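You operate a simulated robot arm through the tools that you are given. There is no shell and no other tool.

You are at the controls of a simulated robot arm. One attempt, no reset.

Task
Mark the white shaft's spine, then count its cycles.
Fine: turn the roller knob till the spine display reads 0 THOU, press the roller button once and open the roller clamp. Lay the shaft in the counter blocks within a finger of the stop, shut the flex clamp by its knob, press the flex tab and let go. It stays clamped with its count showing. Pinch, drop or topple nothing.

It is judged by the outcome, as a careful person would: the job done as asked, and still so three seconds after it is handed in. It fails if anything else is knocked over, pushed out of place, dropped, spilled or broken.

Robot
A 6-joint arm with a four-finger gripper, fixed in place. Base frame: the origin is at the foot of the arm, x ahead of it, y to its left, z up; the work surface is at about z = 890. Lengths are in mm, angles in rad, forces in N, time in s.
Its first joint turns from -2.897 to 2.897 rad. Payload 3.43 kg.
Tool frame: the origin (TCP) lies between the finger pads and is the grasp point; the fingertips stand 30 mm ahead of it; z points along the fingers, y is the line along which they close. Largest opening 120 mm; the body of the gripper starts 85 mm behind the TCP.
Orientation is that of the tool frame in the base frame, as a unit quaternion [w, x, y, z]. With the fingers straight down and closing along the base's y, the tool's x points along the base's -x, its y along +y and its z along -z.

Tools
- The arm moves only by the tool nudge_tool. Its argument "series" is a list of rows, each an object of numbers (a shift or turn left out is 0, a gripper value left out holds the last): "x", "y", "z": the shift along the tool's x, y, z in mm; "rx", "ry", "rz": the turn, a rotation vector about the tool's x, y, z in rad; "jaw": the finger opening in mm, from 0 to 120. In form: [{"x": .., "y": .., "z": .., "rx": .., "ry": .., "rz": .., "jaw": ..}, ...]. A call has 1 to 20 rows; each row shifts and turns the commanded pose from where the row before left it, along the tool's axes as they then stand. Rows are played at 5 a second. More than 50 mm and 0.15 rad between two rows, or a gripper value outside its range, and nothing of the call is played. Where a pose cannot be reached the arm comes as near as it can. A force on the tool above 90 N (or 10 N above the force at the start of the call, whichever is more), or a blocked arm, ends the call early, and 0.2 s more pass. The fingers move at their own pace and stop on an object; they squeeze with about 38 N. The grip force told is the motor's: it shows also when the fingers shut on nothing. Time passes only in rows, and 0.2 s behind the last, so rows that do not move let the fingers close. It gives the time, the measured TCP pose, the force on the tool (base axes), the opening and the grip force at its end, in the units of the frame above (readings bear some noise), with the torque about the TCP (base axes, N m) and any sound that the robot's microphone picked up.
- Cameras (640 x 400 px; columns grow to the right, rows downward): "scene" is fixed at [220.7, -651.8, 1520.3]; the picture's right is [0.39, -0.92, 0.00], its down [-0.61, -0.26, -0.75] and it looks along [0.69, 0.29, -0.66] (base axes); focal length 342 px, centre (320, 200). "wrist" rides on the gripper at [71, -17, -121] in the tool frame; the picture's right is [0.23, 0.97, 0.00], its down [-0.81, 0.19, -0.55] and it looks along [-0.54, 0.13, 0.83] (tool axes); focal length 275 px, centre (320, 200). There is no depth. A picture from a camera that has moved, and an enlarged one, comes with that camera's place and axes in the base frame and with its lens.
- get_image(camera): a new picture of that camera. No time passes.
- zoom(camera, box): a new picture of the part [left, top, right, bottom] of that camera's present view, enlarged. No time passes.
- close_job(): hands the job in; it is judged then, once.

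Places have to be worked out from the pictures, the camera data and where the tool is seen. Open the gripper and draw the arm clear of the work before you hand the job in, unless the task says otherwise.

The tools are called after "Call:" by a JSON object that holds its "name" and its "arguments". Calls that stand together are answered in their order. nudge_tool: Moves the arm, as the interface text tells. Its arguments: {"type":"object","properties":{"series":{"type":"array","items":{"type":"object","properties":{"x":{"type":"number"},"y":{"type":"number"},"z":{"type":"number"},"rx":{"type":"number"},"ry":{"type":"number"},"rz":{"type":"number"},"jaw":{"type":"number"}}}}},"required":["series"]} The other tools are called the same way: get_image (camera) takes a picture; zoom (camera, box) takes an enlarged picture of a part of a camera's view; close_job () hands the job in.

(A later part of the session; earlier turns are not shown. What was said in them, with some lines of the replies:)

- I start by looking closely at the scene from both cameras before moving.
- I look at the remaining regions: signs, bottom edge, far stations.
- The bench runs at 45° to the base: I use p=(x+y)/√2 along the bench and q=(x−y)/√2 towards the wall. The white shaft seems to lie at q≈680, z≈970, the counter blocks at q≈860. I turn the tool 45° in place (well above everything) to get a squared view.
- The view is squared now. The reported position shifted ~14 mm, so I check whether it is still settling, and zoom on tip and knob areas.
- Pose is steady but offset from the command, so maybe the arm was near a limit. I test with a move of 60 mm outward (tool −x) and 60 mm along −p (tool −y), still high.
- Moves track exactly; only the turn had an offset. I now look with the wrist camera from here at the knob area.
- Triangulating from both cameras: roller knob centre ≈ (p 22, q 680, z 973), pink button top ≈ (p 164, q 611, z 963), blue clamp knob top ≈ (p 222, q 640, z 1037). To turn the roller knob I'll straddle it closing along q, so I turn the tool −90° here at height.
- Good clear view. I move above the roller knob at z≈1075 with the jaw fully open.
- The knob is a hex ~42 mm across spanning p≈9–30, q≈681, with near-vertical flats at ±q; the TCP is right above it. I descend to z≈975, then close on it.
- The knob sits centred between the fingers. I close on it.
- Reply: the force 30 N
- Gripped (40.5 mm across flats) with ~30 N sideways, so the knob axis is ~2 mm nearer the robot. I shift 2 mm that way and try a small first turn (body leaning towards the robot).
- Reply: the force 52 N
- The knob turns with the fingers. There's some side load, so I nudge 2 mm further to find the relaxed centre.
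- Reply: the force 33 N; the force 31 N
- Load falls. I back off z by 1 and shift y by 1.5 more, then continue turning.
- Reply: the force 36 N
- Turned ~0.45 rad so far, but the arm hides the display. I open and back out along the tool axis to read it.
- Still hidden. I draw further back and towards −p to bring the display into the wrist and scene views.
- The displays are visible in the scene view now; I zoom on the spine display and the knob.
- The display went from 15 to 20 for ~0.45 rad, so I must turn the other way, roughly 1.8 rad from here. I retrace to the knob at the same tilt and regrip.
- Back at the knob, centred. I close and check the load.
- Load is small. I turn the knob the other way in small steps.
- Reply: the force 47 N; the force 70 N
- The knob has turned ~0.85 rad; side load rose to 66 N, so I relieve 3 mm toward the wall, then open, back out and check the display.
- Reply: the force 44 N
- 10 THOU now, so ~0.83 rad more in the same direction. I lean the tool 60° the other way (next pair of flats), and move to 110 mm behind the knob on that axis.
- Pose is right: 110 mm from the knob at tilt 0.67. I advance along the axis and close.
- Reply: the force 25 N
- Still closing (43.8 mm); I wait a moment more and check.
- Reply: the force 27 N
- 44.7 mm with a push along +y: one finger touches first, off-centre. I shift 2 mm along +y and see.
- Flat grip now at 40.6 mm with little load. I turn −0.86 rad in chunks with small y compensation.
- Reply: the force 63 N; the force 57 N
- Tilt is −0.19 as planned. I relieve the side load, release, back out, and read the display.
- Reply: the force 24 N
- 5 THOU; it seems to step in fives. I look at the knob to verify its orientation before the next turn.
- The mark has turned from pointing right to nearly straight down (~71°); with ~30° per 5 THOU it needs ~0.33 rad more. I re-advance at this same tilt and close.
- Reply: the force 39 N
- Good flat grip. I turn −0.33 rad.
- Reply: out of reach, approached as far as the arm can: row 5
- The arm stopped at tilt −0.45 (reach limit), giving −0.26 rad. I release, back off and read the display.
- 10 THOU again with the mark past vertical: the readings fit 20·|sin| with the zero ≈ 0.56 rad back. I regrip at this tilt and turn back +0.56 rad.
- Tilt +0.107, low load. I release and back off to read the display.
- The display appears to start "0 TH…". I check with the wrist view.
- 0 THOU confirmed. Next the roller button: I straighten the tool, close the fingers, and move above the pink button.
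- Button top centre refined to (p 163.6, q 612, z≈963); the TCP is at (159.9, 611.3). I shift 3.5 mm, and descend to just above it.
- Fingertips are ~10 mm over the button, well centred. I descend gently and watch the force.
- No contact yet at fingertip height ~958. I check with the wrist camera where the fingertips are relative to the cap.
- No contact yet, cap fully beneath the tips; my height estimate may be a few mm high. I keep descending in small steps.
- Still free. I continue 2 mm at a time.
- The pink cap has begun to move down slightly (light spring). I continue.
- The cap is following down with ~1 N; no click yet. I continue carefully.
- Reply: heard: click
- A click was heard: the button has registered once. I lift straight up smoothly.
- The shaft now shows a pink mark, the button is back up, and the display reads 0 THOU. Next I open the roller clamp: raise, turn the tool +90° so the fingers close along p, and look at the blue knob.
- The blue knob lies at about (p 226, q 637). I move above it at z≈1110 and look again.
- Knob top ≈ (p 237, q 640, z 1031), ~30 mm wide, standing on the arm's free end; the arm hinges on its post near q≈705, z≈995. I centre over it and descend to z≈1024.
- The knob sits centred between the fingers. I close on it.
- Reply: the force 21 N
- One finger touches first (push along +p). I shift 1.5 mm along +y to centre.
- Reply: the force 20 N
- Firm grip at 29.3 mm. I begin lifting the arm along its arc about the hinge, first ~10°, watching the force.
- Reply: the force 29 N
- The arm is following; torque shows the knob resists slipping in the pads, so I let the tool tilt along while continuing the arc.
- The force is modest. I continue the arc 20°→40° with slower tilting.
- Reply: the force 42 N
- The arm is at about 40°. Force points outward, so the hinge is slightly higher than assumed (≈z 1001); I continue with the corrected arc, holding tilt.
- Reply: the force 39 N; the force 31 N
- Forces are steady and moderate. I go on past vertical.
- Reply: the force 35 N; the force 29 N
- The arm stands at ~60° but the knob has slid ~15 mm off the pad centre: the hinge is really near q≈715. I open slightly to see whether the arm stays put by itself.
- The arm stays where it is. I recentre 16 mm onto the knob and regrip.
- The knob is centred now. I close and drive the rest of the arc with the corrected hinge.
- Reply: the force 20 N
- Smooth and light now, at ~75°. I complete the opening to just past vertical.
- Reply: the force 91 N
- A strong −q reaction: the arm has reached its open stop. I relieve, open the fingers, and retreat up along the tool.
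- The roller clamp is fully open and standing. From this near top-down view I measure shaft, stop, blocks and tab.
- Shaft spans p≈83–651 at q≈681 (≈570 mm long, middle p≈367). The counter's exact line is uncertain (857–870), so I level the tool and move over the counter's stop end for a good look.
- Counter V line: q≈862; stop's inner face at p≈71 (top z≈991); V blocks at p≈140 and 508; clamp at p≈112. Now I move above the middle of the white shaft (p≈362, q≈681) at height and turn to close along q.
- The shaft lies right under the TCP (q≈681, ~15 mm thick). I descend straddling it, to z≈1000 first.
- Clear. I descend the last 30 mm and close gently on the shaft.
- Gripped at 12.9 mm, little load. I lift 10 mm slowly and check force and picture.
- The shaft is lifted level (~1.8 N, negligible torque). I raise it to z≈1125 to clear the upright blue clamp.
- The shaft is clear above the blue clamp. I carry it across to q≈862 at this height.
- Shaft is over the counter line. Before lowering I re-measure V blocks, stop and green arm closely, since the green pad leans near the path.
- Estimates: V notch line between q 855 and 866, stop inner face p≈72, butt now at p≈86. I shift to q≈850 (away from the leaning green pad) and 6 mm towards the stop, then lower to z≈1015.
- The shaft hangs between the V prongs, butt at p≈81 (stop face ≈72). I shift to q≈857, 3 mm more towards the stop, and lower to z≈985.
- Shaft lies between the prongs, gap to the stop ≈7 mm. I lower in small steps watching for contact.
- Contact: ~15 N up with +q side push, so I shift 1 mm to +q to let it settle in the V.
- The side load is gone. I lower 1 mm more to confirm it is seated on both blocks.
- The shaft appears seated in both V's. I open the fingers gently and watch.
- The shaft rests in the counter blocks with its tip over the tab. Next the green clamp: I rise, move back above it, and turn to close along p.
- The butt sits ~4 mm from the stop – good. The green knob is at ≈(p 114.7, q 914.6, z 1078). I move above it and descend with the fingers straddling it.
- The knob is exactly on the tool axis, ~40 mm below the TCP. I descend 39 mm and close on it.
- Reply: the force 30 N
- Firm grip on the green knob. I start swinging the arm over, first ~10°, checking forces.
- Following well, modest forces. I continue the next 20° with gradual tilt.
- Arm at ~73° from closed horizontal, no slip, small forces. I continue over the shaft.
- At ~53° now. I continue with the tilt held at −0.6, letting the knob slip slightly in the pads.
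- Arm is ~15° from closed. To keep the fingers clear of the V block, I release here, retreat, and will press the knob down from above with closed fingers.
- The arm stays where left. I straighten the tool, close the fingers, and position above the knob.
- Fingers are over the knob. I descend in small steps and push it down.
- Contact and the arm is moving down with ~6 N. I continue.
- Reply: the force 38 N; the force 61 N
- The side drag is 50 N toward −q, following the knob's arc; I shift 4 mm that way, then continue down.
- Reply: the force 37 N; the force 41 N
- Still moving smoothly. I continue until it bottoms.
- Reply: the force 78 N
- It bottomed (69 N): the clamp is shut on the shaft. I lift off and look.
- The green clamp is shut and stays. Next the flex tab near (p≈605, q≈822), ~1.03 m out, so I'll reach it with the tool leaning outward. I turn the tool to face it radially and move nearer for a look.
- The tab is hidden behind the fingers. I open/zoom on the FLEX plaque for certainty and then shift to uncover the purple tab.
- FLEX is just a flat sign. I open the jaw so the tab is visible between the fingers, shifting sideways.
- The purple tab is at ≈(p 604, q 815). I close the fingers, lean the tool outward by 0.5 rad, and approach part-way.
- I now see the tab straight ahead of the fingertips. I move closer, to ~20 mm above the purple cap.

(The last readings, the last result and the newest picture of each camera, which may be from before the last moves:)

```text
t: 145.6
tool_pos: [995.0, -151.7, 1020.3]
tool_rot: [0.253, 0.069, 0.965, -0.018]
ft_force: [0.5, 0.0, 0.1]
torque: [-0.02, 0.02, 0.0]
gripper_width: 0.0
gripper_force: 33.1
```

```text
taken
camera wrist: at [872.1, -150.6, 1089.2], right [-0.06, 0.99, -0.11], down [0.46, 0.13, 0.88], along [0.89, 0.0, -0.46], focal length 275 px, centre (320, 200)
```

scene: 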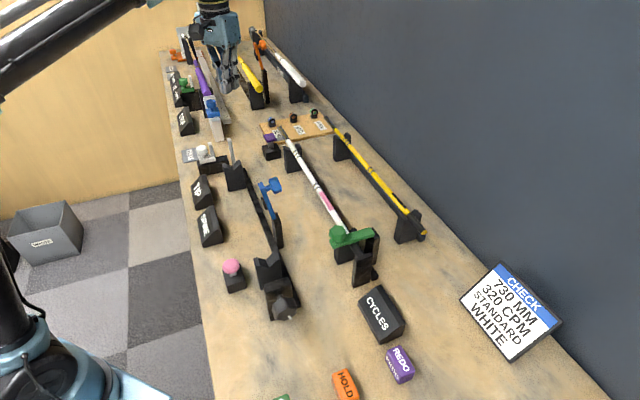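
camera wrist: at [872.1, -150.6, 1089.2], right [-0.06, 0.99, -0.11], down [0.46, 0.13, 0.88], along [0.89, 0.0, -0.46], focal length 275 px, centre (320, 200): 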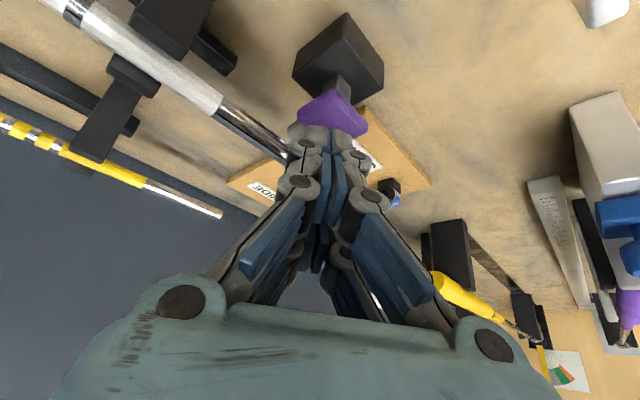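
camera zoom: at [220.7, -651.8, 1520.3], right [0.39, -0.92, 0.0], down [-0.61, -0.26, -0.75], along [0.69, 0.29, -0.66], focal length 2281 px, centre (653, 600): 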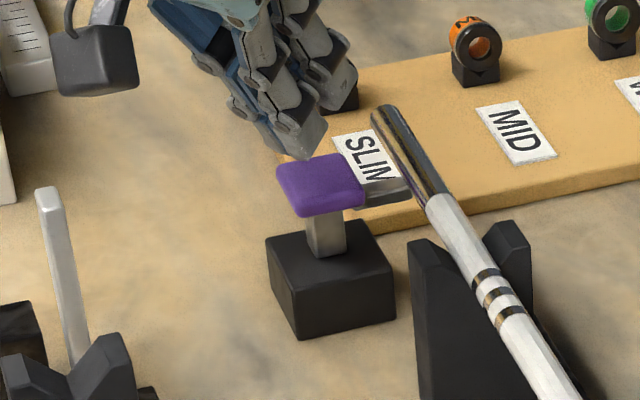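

The fingertips hang ~20 mm above the cap, slightly behind its centre. I lower vertically in steps.

Call:
{"name": "nudge_tool", "arguments": {"series": [{"x": 2.4, "z": 4.4}, {"x": 2.4, "z": 4.4}, {"x": 1.9, "z": 3.5}, {}]}}

Call:
{"name": "zoom", "arguments": {"camera": "scene", "box": [230, 110, 310, 170]}}

Call:
{"name": "nudge_tool", "arguments": {"series": [{"x": 1, "z": 1.75}, {"x": 1, "z": 1.75}, {}]}}

Call:
{"name": "zoom", "arguments": {"camera": "scene", "box": [230, 110, 310, 170]}}

```text
t: 146.6
tool_pos: [995.2, -151.7, 1006.2]
tool_rot: [0.254, 0.07, 0.965, -0.019]
ft_force: [-1.0, 0.1, 0.0]
torque: [-0.04, 0.02, 0.03]
gripper_width: 0.0
gripper_force: 33.2
```

```text
6.67 times, centred on (270, 140) of scene
camera zoom: at [220.7, -651.8, 1520.3], right [0.39, -0.92, 0.0], down [-0.61, -0.26, -0.75], along [0.69, 0.29, -0.66], focal length 2281 px, centre (653, 600)
```

zoom: 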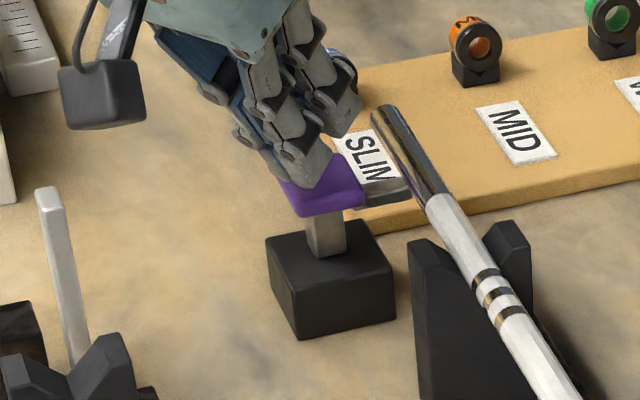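

```text
t: 147.4
tool_pos: [994.4, -152.6, 1000.9]
tool_rot: [0.252, 0.07, 0.965, -0.019]
ft_force: [0.5, -0.8, 0.0]
torque: [-0.02, -0.02, -0.04]
gripper_width: 0.0
gripper_force: 33.5
```

```text
6.67 times, centred on (270, 140) of scene
camera zoom: at [220.7, -651.8, 1520.3], right [0.39, -0.92, 0.0], down [-0.61, -0.26, -0.75], along [0.69, 0.29, -0.66], focal length 2281 px, centre (653, 600)
```

zoom: 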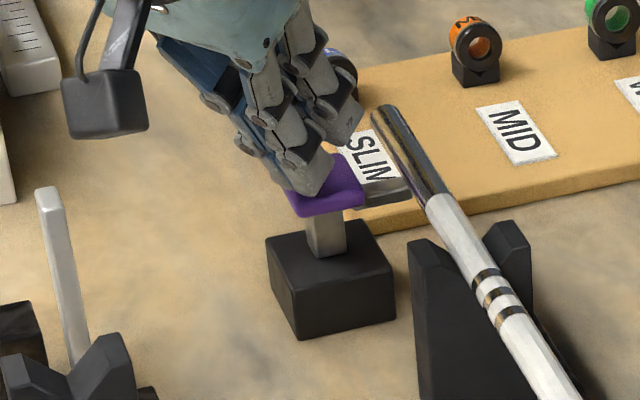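

The fingertip projects onto the cap's centre. I keep lowering gently.

Call:
{"name": "nudge_tool", "arguments": {"series": [{"x": 1, "z": 1.75}, {"x": 1, "z": 1.75}, {}]}}

Call:
{"name": "nudge_tool", "arguments": {"series": [{"x": 1, "z": 1.75}, {"x": 1, "z": 1.75}, {}]}}

Call:
{"name": "zoom", "arguments": {"camera": "scene", "box": [230, 110, 310, 170]}}

```text
t: 148.2
tool_pos: [995.8, -151.4, 995.9]
tool_rot: [0.254, 0.071, 0.965, -0.02]
ft_force: [0.4, 0.5, 0.5]
torque: [0.02, 0.0, 0.0]
gripper_width: 0.2
gripper_force: 33.5
```

```text
t: 149.0
tool_pos: [995.3, -150.1, 992.0]
tool_rot: [0.253, 0.07, 0.965, -0.019]
ft_force: [-0.4, 0.5, 0.4]
torque: [0.0, -0.02, -0.01]
gripper_width: 5.8
gripper_force: 33.8
```

```text
6.67 times, centred on (270, 140) of scene
camera zoom: at [220.7, -651.8, 1520.3], right [0.39, -0.92, 0.0], down [-0.61, -0.26, -0.75], along [0.69, 0.29, -0.66], focal length 2281 px, centre (653, 600)
```

zoom: 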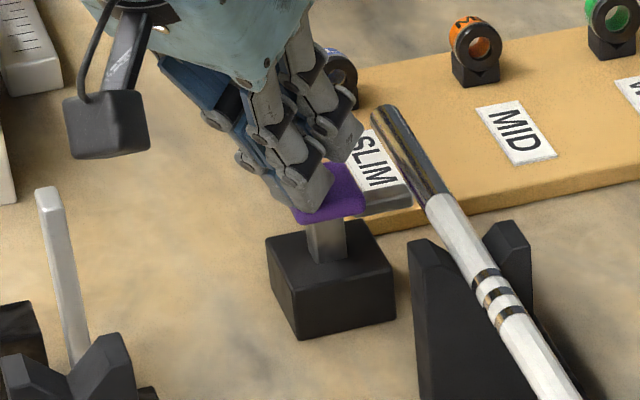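

Contact signature appears (grey bar lowering). I continue pressing until it clicks.

Call:
{"name": "nudge_tool", "arguments": {"series": [{"x": 1, "z": 1.75}, {}]}}

Call:
{"name": "nudge_tool", "arguments": {"series": [{"x": 1, "z": 1.75}, {}]}}

Call:
{"name": "nudge_tool", "arguments": {"series": [{"x": 1, "z": 1.75}, {}]}}

Call:
{"name": "zoom", "arguments": {"camera": "scene", "box": [230, 110, 310, 170]}}

```text
t: 149.6
tool_pos: [994.4, -150.4, 990.7]
tool_rot: [0.253, 0.07, 0.965, -0.02]
ft_force: [-0.1, -0.8, 1.2]
torque: [0.0, 0.03, 0.01]
gripper_width: 6.3
gripper_force: 33.9
```

```text
t: 150.2
tool_pos: [993.3, -150.3, 989.0]
tool_rot: [0.253, 0.071, 0.965, -0.019]
ft_force: [0.5, 1.2, 0.1]
torque: [0.01, -0.01, -0.01]
gripper_width: 6.2
gripper_force: 32.8
```

```text
t: 150.8
tool_pos: [995.7, -150.4, 987.8]
tool_rot: [0.253, 0.07, 0.965, -0.019]
ft_force: [-0.1, -0.2, 1.5]
torque: [-0.01, 0.05, 0.0]
gripper_width: 6.1
gripper_force: 33.2
```

```text
6.67 times, centred on (270, 140) of scene
camera zoom: at [220.7, -651.8, 1520.3], right [0.39, -0.92, 0.0], down [-0.61, -0.26, -0.75], along [0.69, 0.29, -0.66], focal length 2281 px, centre (653, 600)
```

zoom: 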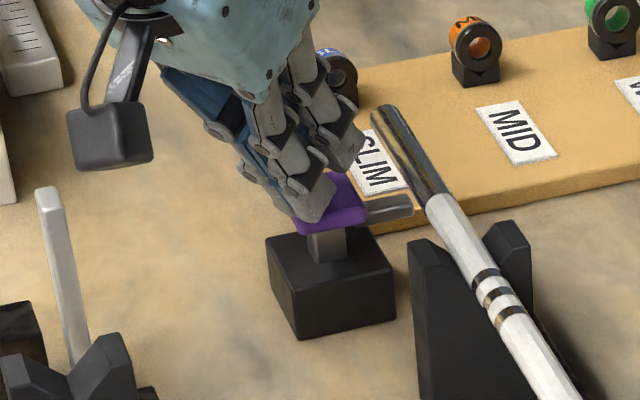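

The tab is going down smoothly; no click yet. I continue.

Call:
{"name": "nudge_tool", "arguments": {"series": [{"x": 1, "z": 1.75}, {}]}}

Call:
{"name": "nudge_tool", "arguments": {"series": [{"x": 1, "z": 1.75}, {}]}}

Call:
{"name": "nudge_tool", "arguments": {"series": [{"x": 1, "z": 1.75}, {}]}}

Call:
{"name": "zoom", "arguments": {"camera": "scene", "box": [230, 110, 310, 170]}}

Call:
{"name": "zoom", "arguments": {"camera": "scene", "box": [340, 270, 420, 350]}}

```text
t: 151.4
tool_pos: [994.9, -151.5, 984.8]
tool_rot: [0.253, 0.07, 0.965, -0.02]
ft_force: [1.2, 0.3, 1.4]
torque: [0.02, 0.01, -0.01]
gripper_width: 6.0
gripper_force: 33.3
heard: click
```

```text
t: 152.0
tool_pos: [995.1, -150.2, 982.4]
tool_rot: [0.252, 0.07, 0.965, -0.019]
ft_force: [1.2, -0.6, 1.5]
torque: [-0.05, 0.02, 0.01]
gripper_width: 5.9
gripper_force: 33.4
```

```text
t: 152.6
tool_pos: [995.8, -150.2, 978.1]
tool_rot: [0.253, 0.07, 0.965, -0.019]
ft_force: [-0.7, -0.5, 1.7]
torque: [-0.02, -0.02, 0.02]
gripper_width: 6.2
gripper_force: 33.1
```

```text
6.67 times, centred on (270, 140) of scene
camera zoom: at [220.7, -651.8, 1520.3], right [0.39, -0.92, 0.0], down [-0.61, -0.26, -0.75], along [0.69, 0.29, -0.66], focal length 2281 px, centre (653, 600)
```

zoom: 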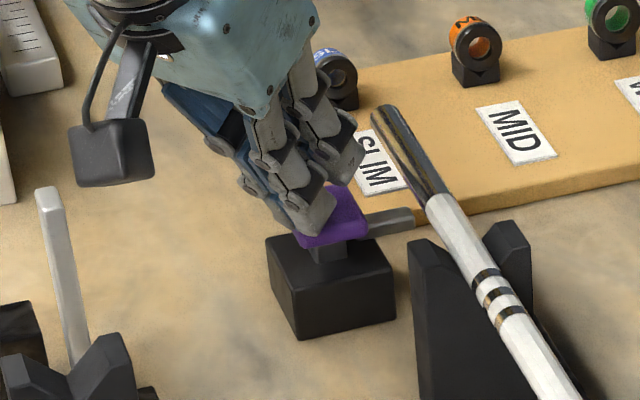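

```text
5.00 times, centred on (380, 310) of scene
camera zoom: at [220.7, -651.8, 1520.3], right [0.39, -0.92, 0.0], down [-0.61, -0.26, -0.75], along [0.69, 0.29, -0.66], focal length 1711 px, centre (20, -350)
```

zoom: 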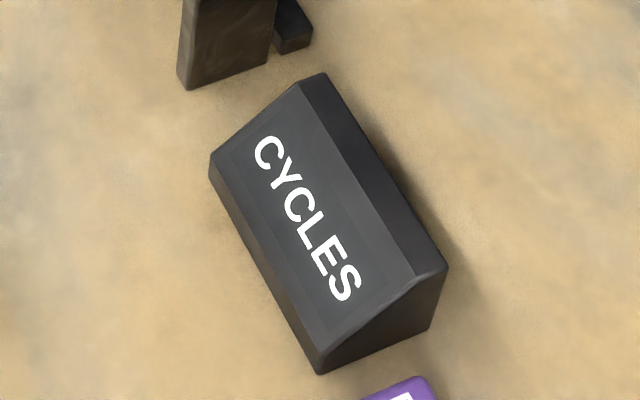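

A click was heard: the tab is pressed. I now let go by lifting straight up.

Call:
{"name": "nudge_tool", "arguments": {"series": [{"x": -9.6, "z": -17.6}, {"x": -14.4, "z": -26.3}, {"x": -14.4, "z": -26.3}, {}, {}]}}

Call:
{"name": "get_image", "arguments": {"camera": "scene"}}

Call:
{"name": "zoom", "arguments": {"camera": "scene", "box": [340, 270, 420, 350]}}

Call:
{"name": "zoom", "arguments": {"camera": "scene", "box": [230, 110, 310, 170]}}

```text
t: 153.8
tool_pos: [993.8, -151.0, 1057.9]
tool_rot: [0.253, 0.07, 0.965, -0.019]
ft_force: [-0.2, -1.3, -0.8]
torque: [-0.02, 0.04, -0.02]
gripper_width: 0.0
gripper_force: 33.0
```

```text
taken
```

scene: 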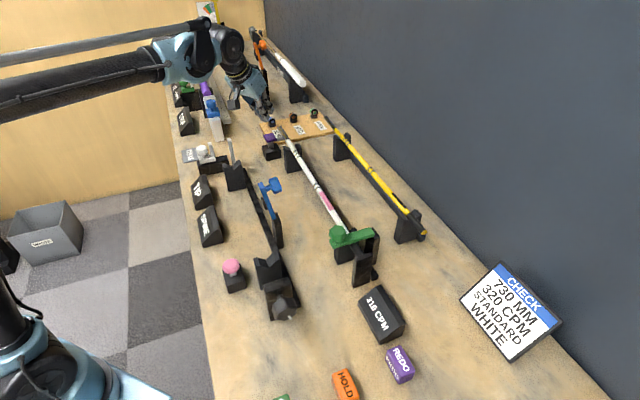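

```text
5.00 times, centred on (380, 310) of scene
camera zoom: at [220.7, -651.8, 1520.3], right [0.39, -0.92, 0.0], down [-0.61, -0.26, -0.75], along [0.69, 0.29, -0.66], focal length 1711 px, centre (20, -350)
```

zoom: 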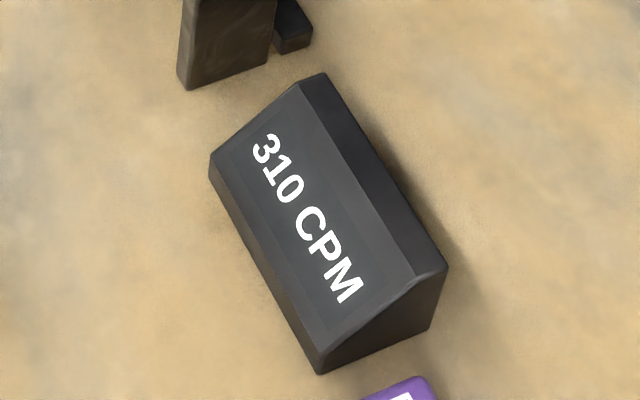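

```text
6.67 times, centred on (270, 140) of scene
camera zoom: at [220.7, -651.8, 1520.3], right [0.39, -0.92, 0.0], down [-0.61, -0.26, -0.75], along [0.69, 0.29, -0.66], focal length 2281 px, centre (653, 600)
```

zoom: 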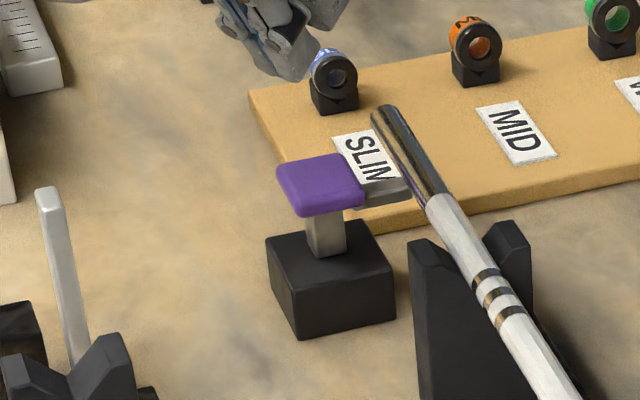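

The display shows 310 CPM, clamp shut, tab back up. I withdraw the arm up and back, open the gripper, and straighten.

Call:
{"name": "nudge_tool", "arguments": {"series": [{"z": -40}, {"z": -45}, {"z": -45}, {"z": -45}, {"ry": 0.125, "jaw": 80}, {"ry": 0.125}, {"ry": 0.125}, {"ry": 0.125}, {"x": 40}, {"x": 40}, {"x": 40}, {}]}}

Call:
{"name": "get_image", "arguments": {"camera": "scene"}}

Call:
{"name": "get_image", "arguments": {"camera": "wrist"}}

```text
t: 156.4
tool_pos: [790.4, -120.9, 1211.6]
tool_rot: [0.005, 0.072, 0.997, -0.002]
ft_force: [-0.6, 1.0, 0.1]
torque: [0.0, 0.03, -0.01]
gripper_width: 79.9
gripper_force: 0.0
```

```text
taken
```

scene: 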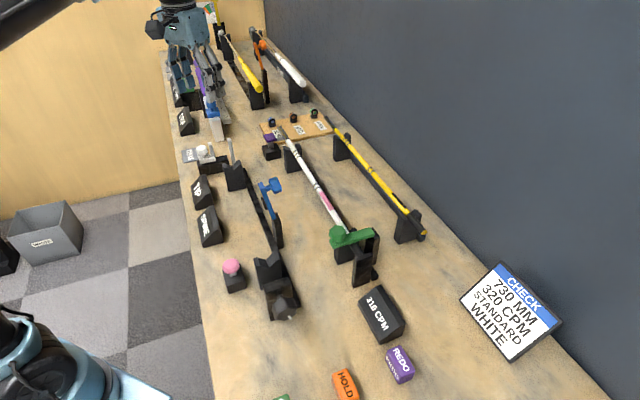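

```text
taken
camera wrist: at [715.9, -127.5, 1330.1], right [-0.09, 1.0, 0.0], down [0.82, 0.07, 0.56], along [0.56, 0.05, -0.83], focal length 275 px, centre (320, 200)
```

wrist: 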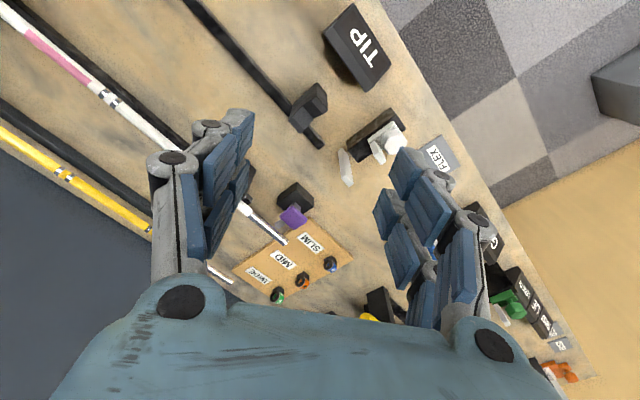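

Arm is clear with the gripper open. I verify the displays and the butt-to-stop gap before handing in.

Call:
{"name": "zoom", "arguments": {"camera": "scene", "box": [180, 165, 260, 255]}}

Call:
{"name": "zoom", "arguments": {"camera": "scene", "box": [310, 210, 400, 300]}}

Call:
{"name": "zoom", "arguments": {"camera": "scene", "box": [330, 260, 430, 350]}}

Call:
{"name": "zoom", "arguments": {"camera": "scene", "box": [170, 40, 330, 160]}}

```text
4.44 times, centred on (220, 210) of scene
camera zoom: at [220.7, -651.8, 1520.3], right [0.39, -0.92, 0.0], down [-0.61, -0.26, -0.75], along [0.69, 0.29, -0.66], focal length 1521 px, centre (764, 156)
```

zoom: 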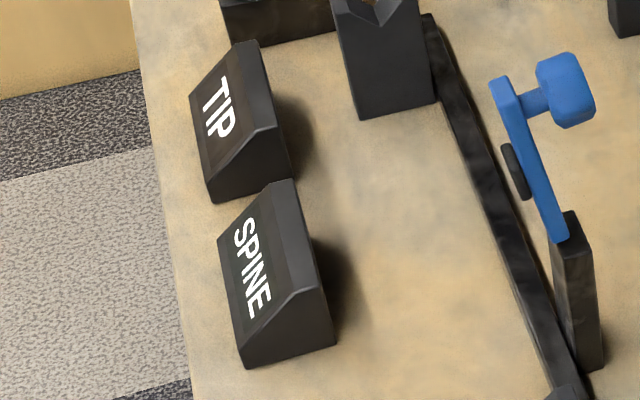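

```text
4.44 times, centred on (355, 255) of scene
camera zoom: at [220.7, -651.8, 1520.3], right [0.39, -0.92, 0.0], down [-0.61, -0.26, -0.75], along [0.69, 0.29, -0.66], focal length 1521 px, centre (164, -44)
```

zoom: 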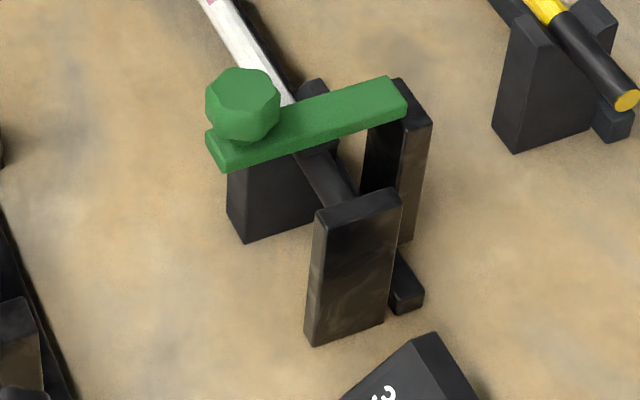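

```text
4.44 times, centred on (380, 305) of scene
camera zoom: at [220.7, -651.8, 1520.3], right [0.39, -0.92, 0.0], down [-0.61, -0.26, -0.75], along [0.69, 0.29, -0.66], focal length 1521 px, centre (53, -267)
```

zoom: 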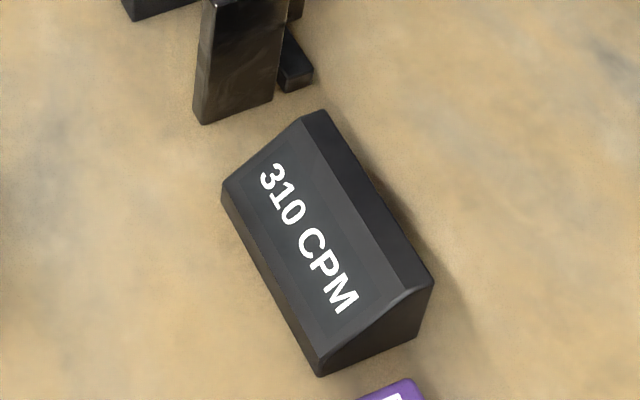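

```text
3.33 times, centred on (250, 100) of scene
camera zoom: at [220.7, -651.8, 1520.3], right [0.39, -0.92, 0.0], down [-0.61, -0.26, -0.75], along [0.69, 0.29, -0.66], focal length 1140 px, centre (553, 533)
```

zoom: 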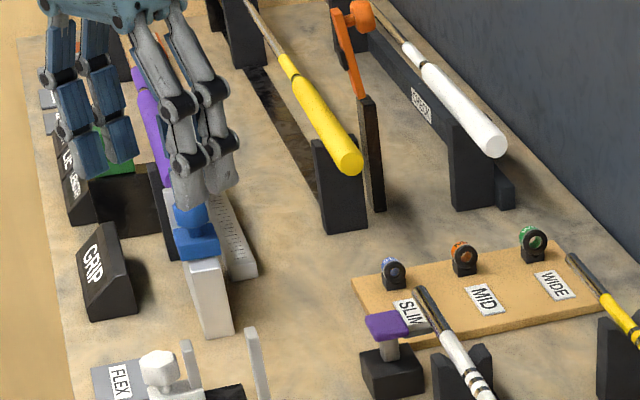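

All checks out: the shaft is marked and clamped in the counter with 310 CPM showing. The roller clamp is open, nothing else is disturbed, and the arm is clear with the gripper open. I hand in the job.

Call:
{"name": "close_job", "arguments": {}}

```text
The job is handed in.
```

The white shaft's spine is marked, and the shaft is now clamped in the counter with its count showing: **310 CPM**. I've handed the job in, but no verdict has come back yet.

- **Spine:** I turned the roller knob until the spine display read 0 THOU. The first turn went the wrong way and a later one overshot, so I turned it back. I then pressed the roller button once, heard one click, and a pink mark appeared on the shaft.
- **Roller clamp:** it is open and standing upright at its stop.
- **Counter:** the shaft lies in both blocks, with its butt about 4 mm from the stop, estimated from the camera pictures.
- **Flex clamp:** I swung it most of the way by its knob, then pressed the knob down from above until it bottomed on the shaft.
- **Flex tab:** I took the purple tab under the shaft tip as the flex tab. I pressed it until it clicked and let go, and it came back up.

In the last pictures nothing else was knocked over or out of place. The gripper is open and the arm is clear of the work.

The CHECK card reads 320 CPM and the counter shows 310. I left the count as it was, since you didn't ask for a redo.
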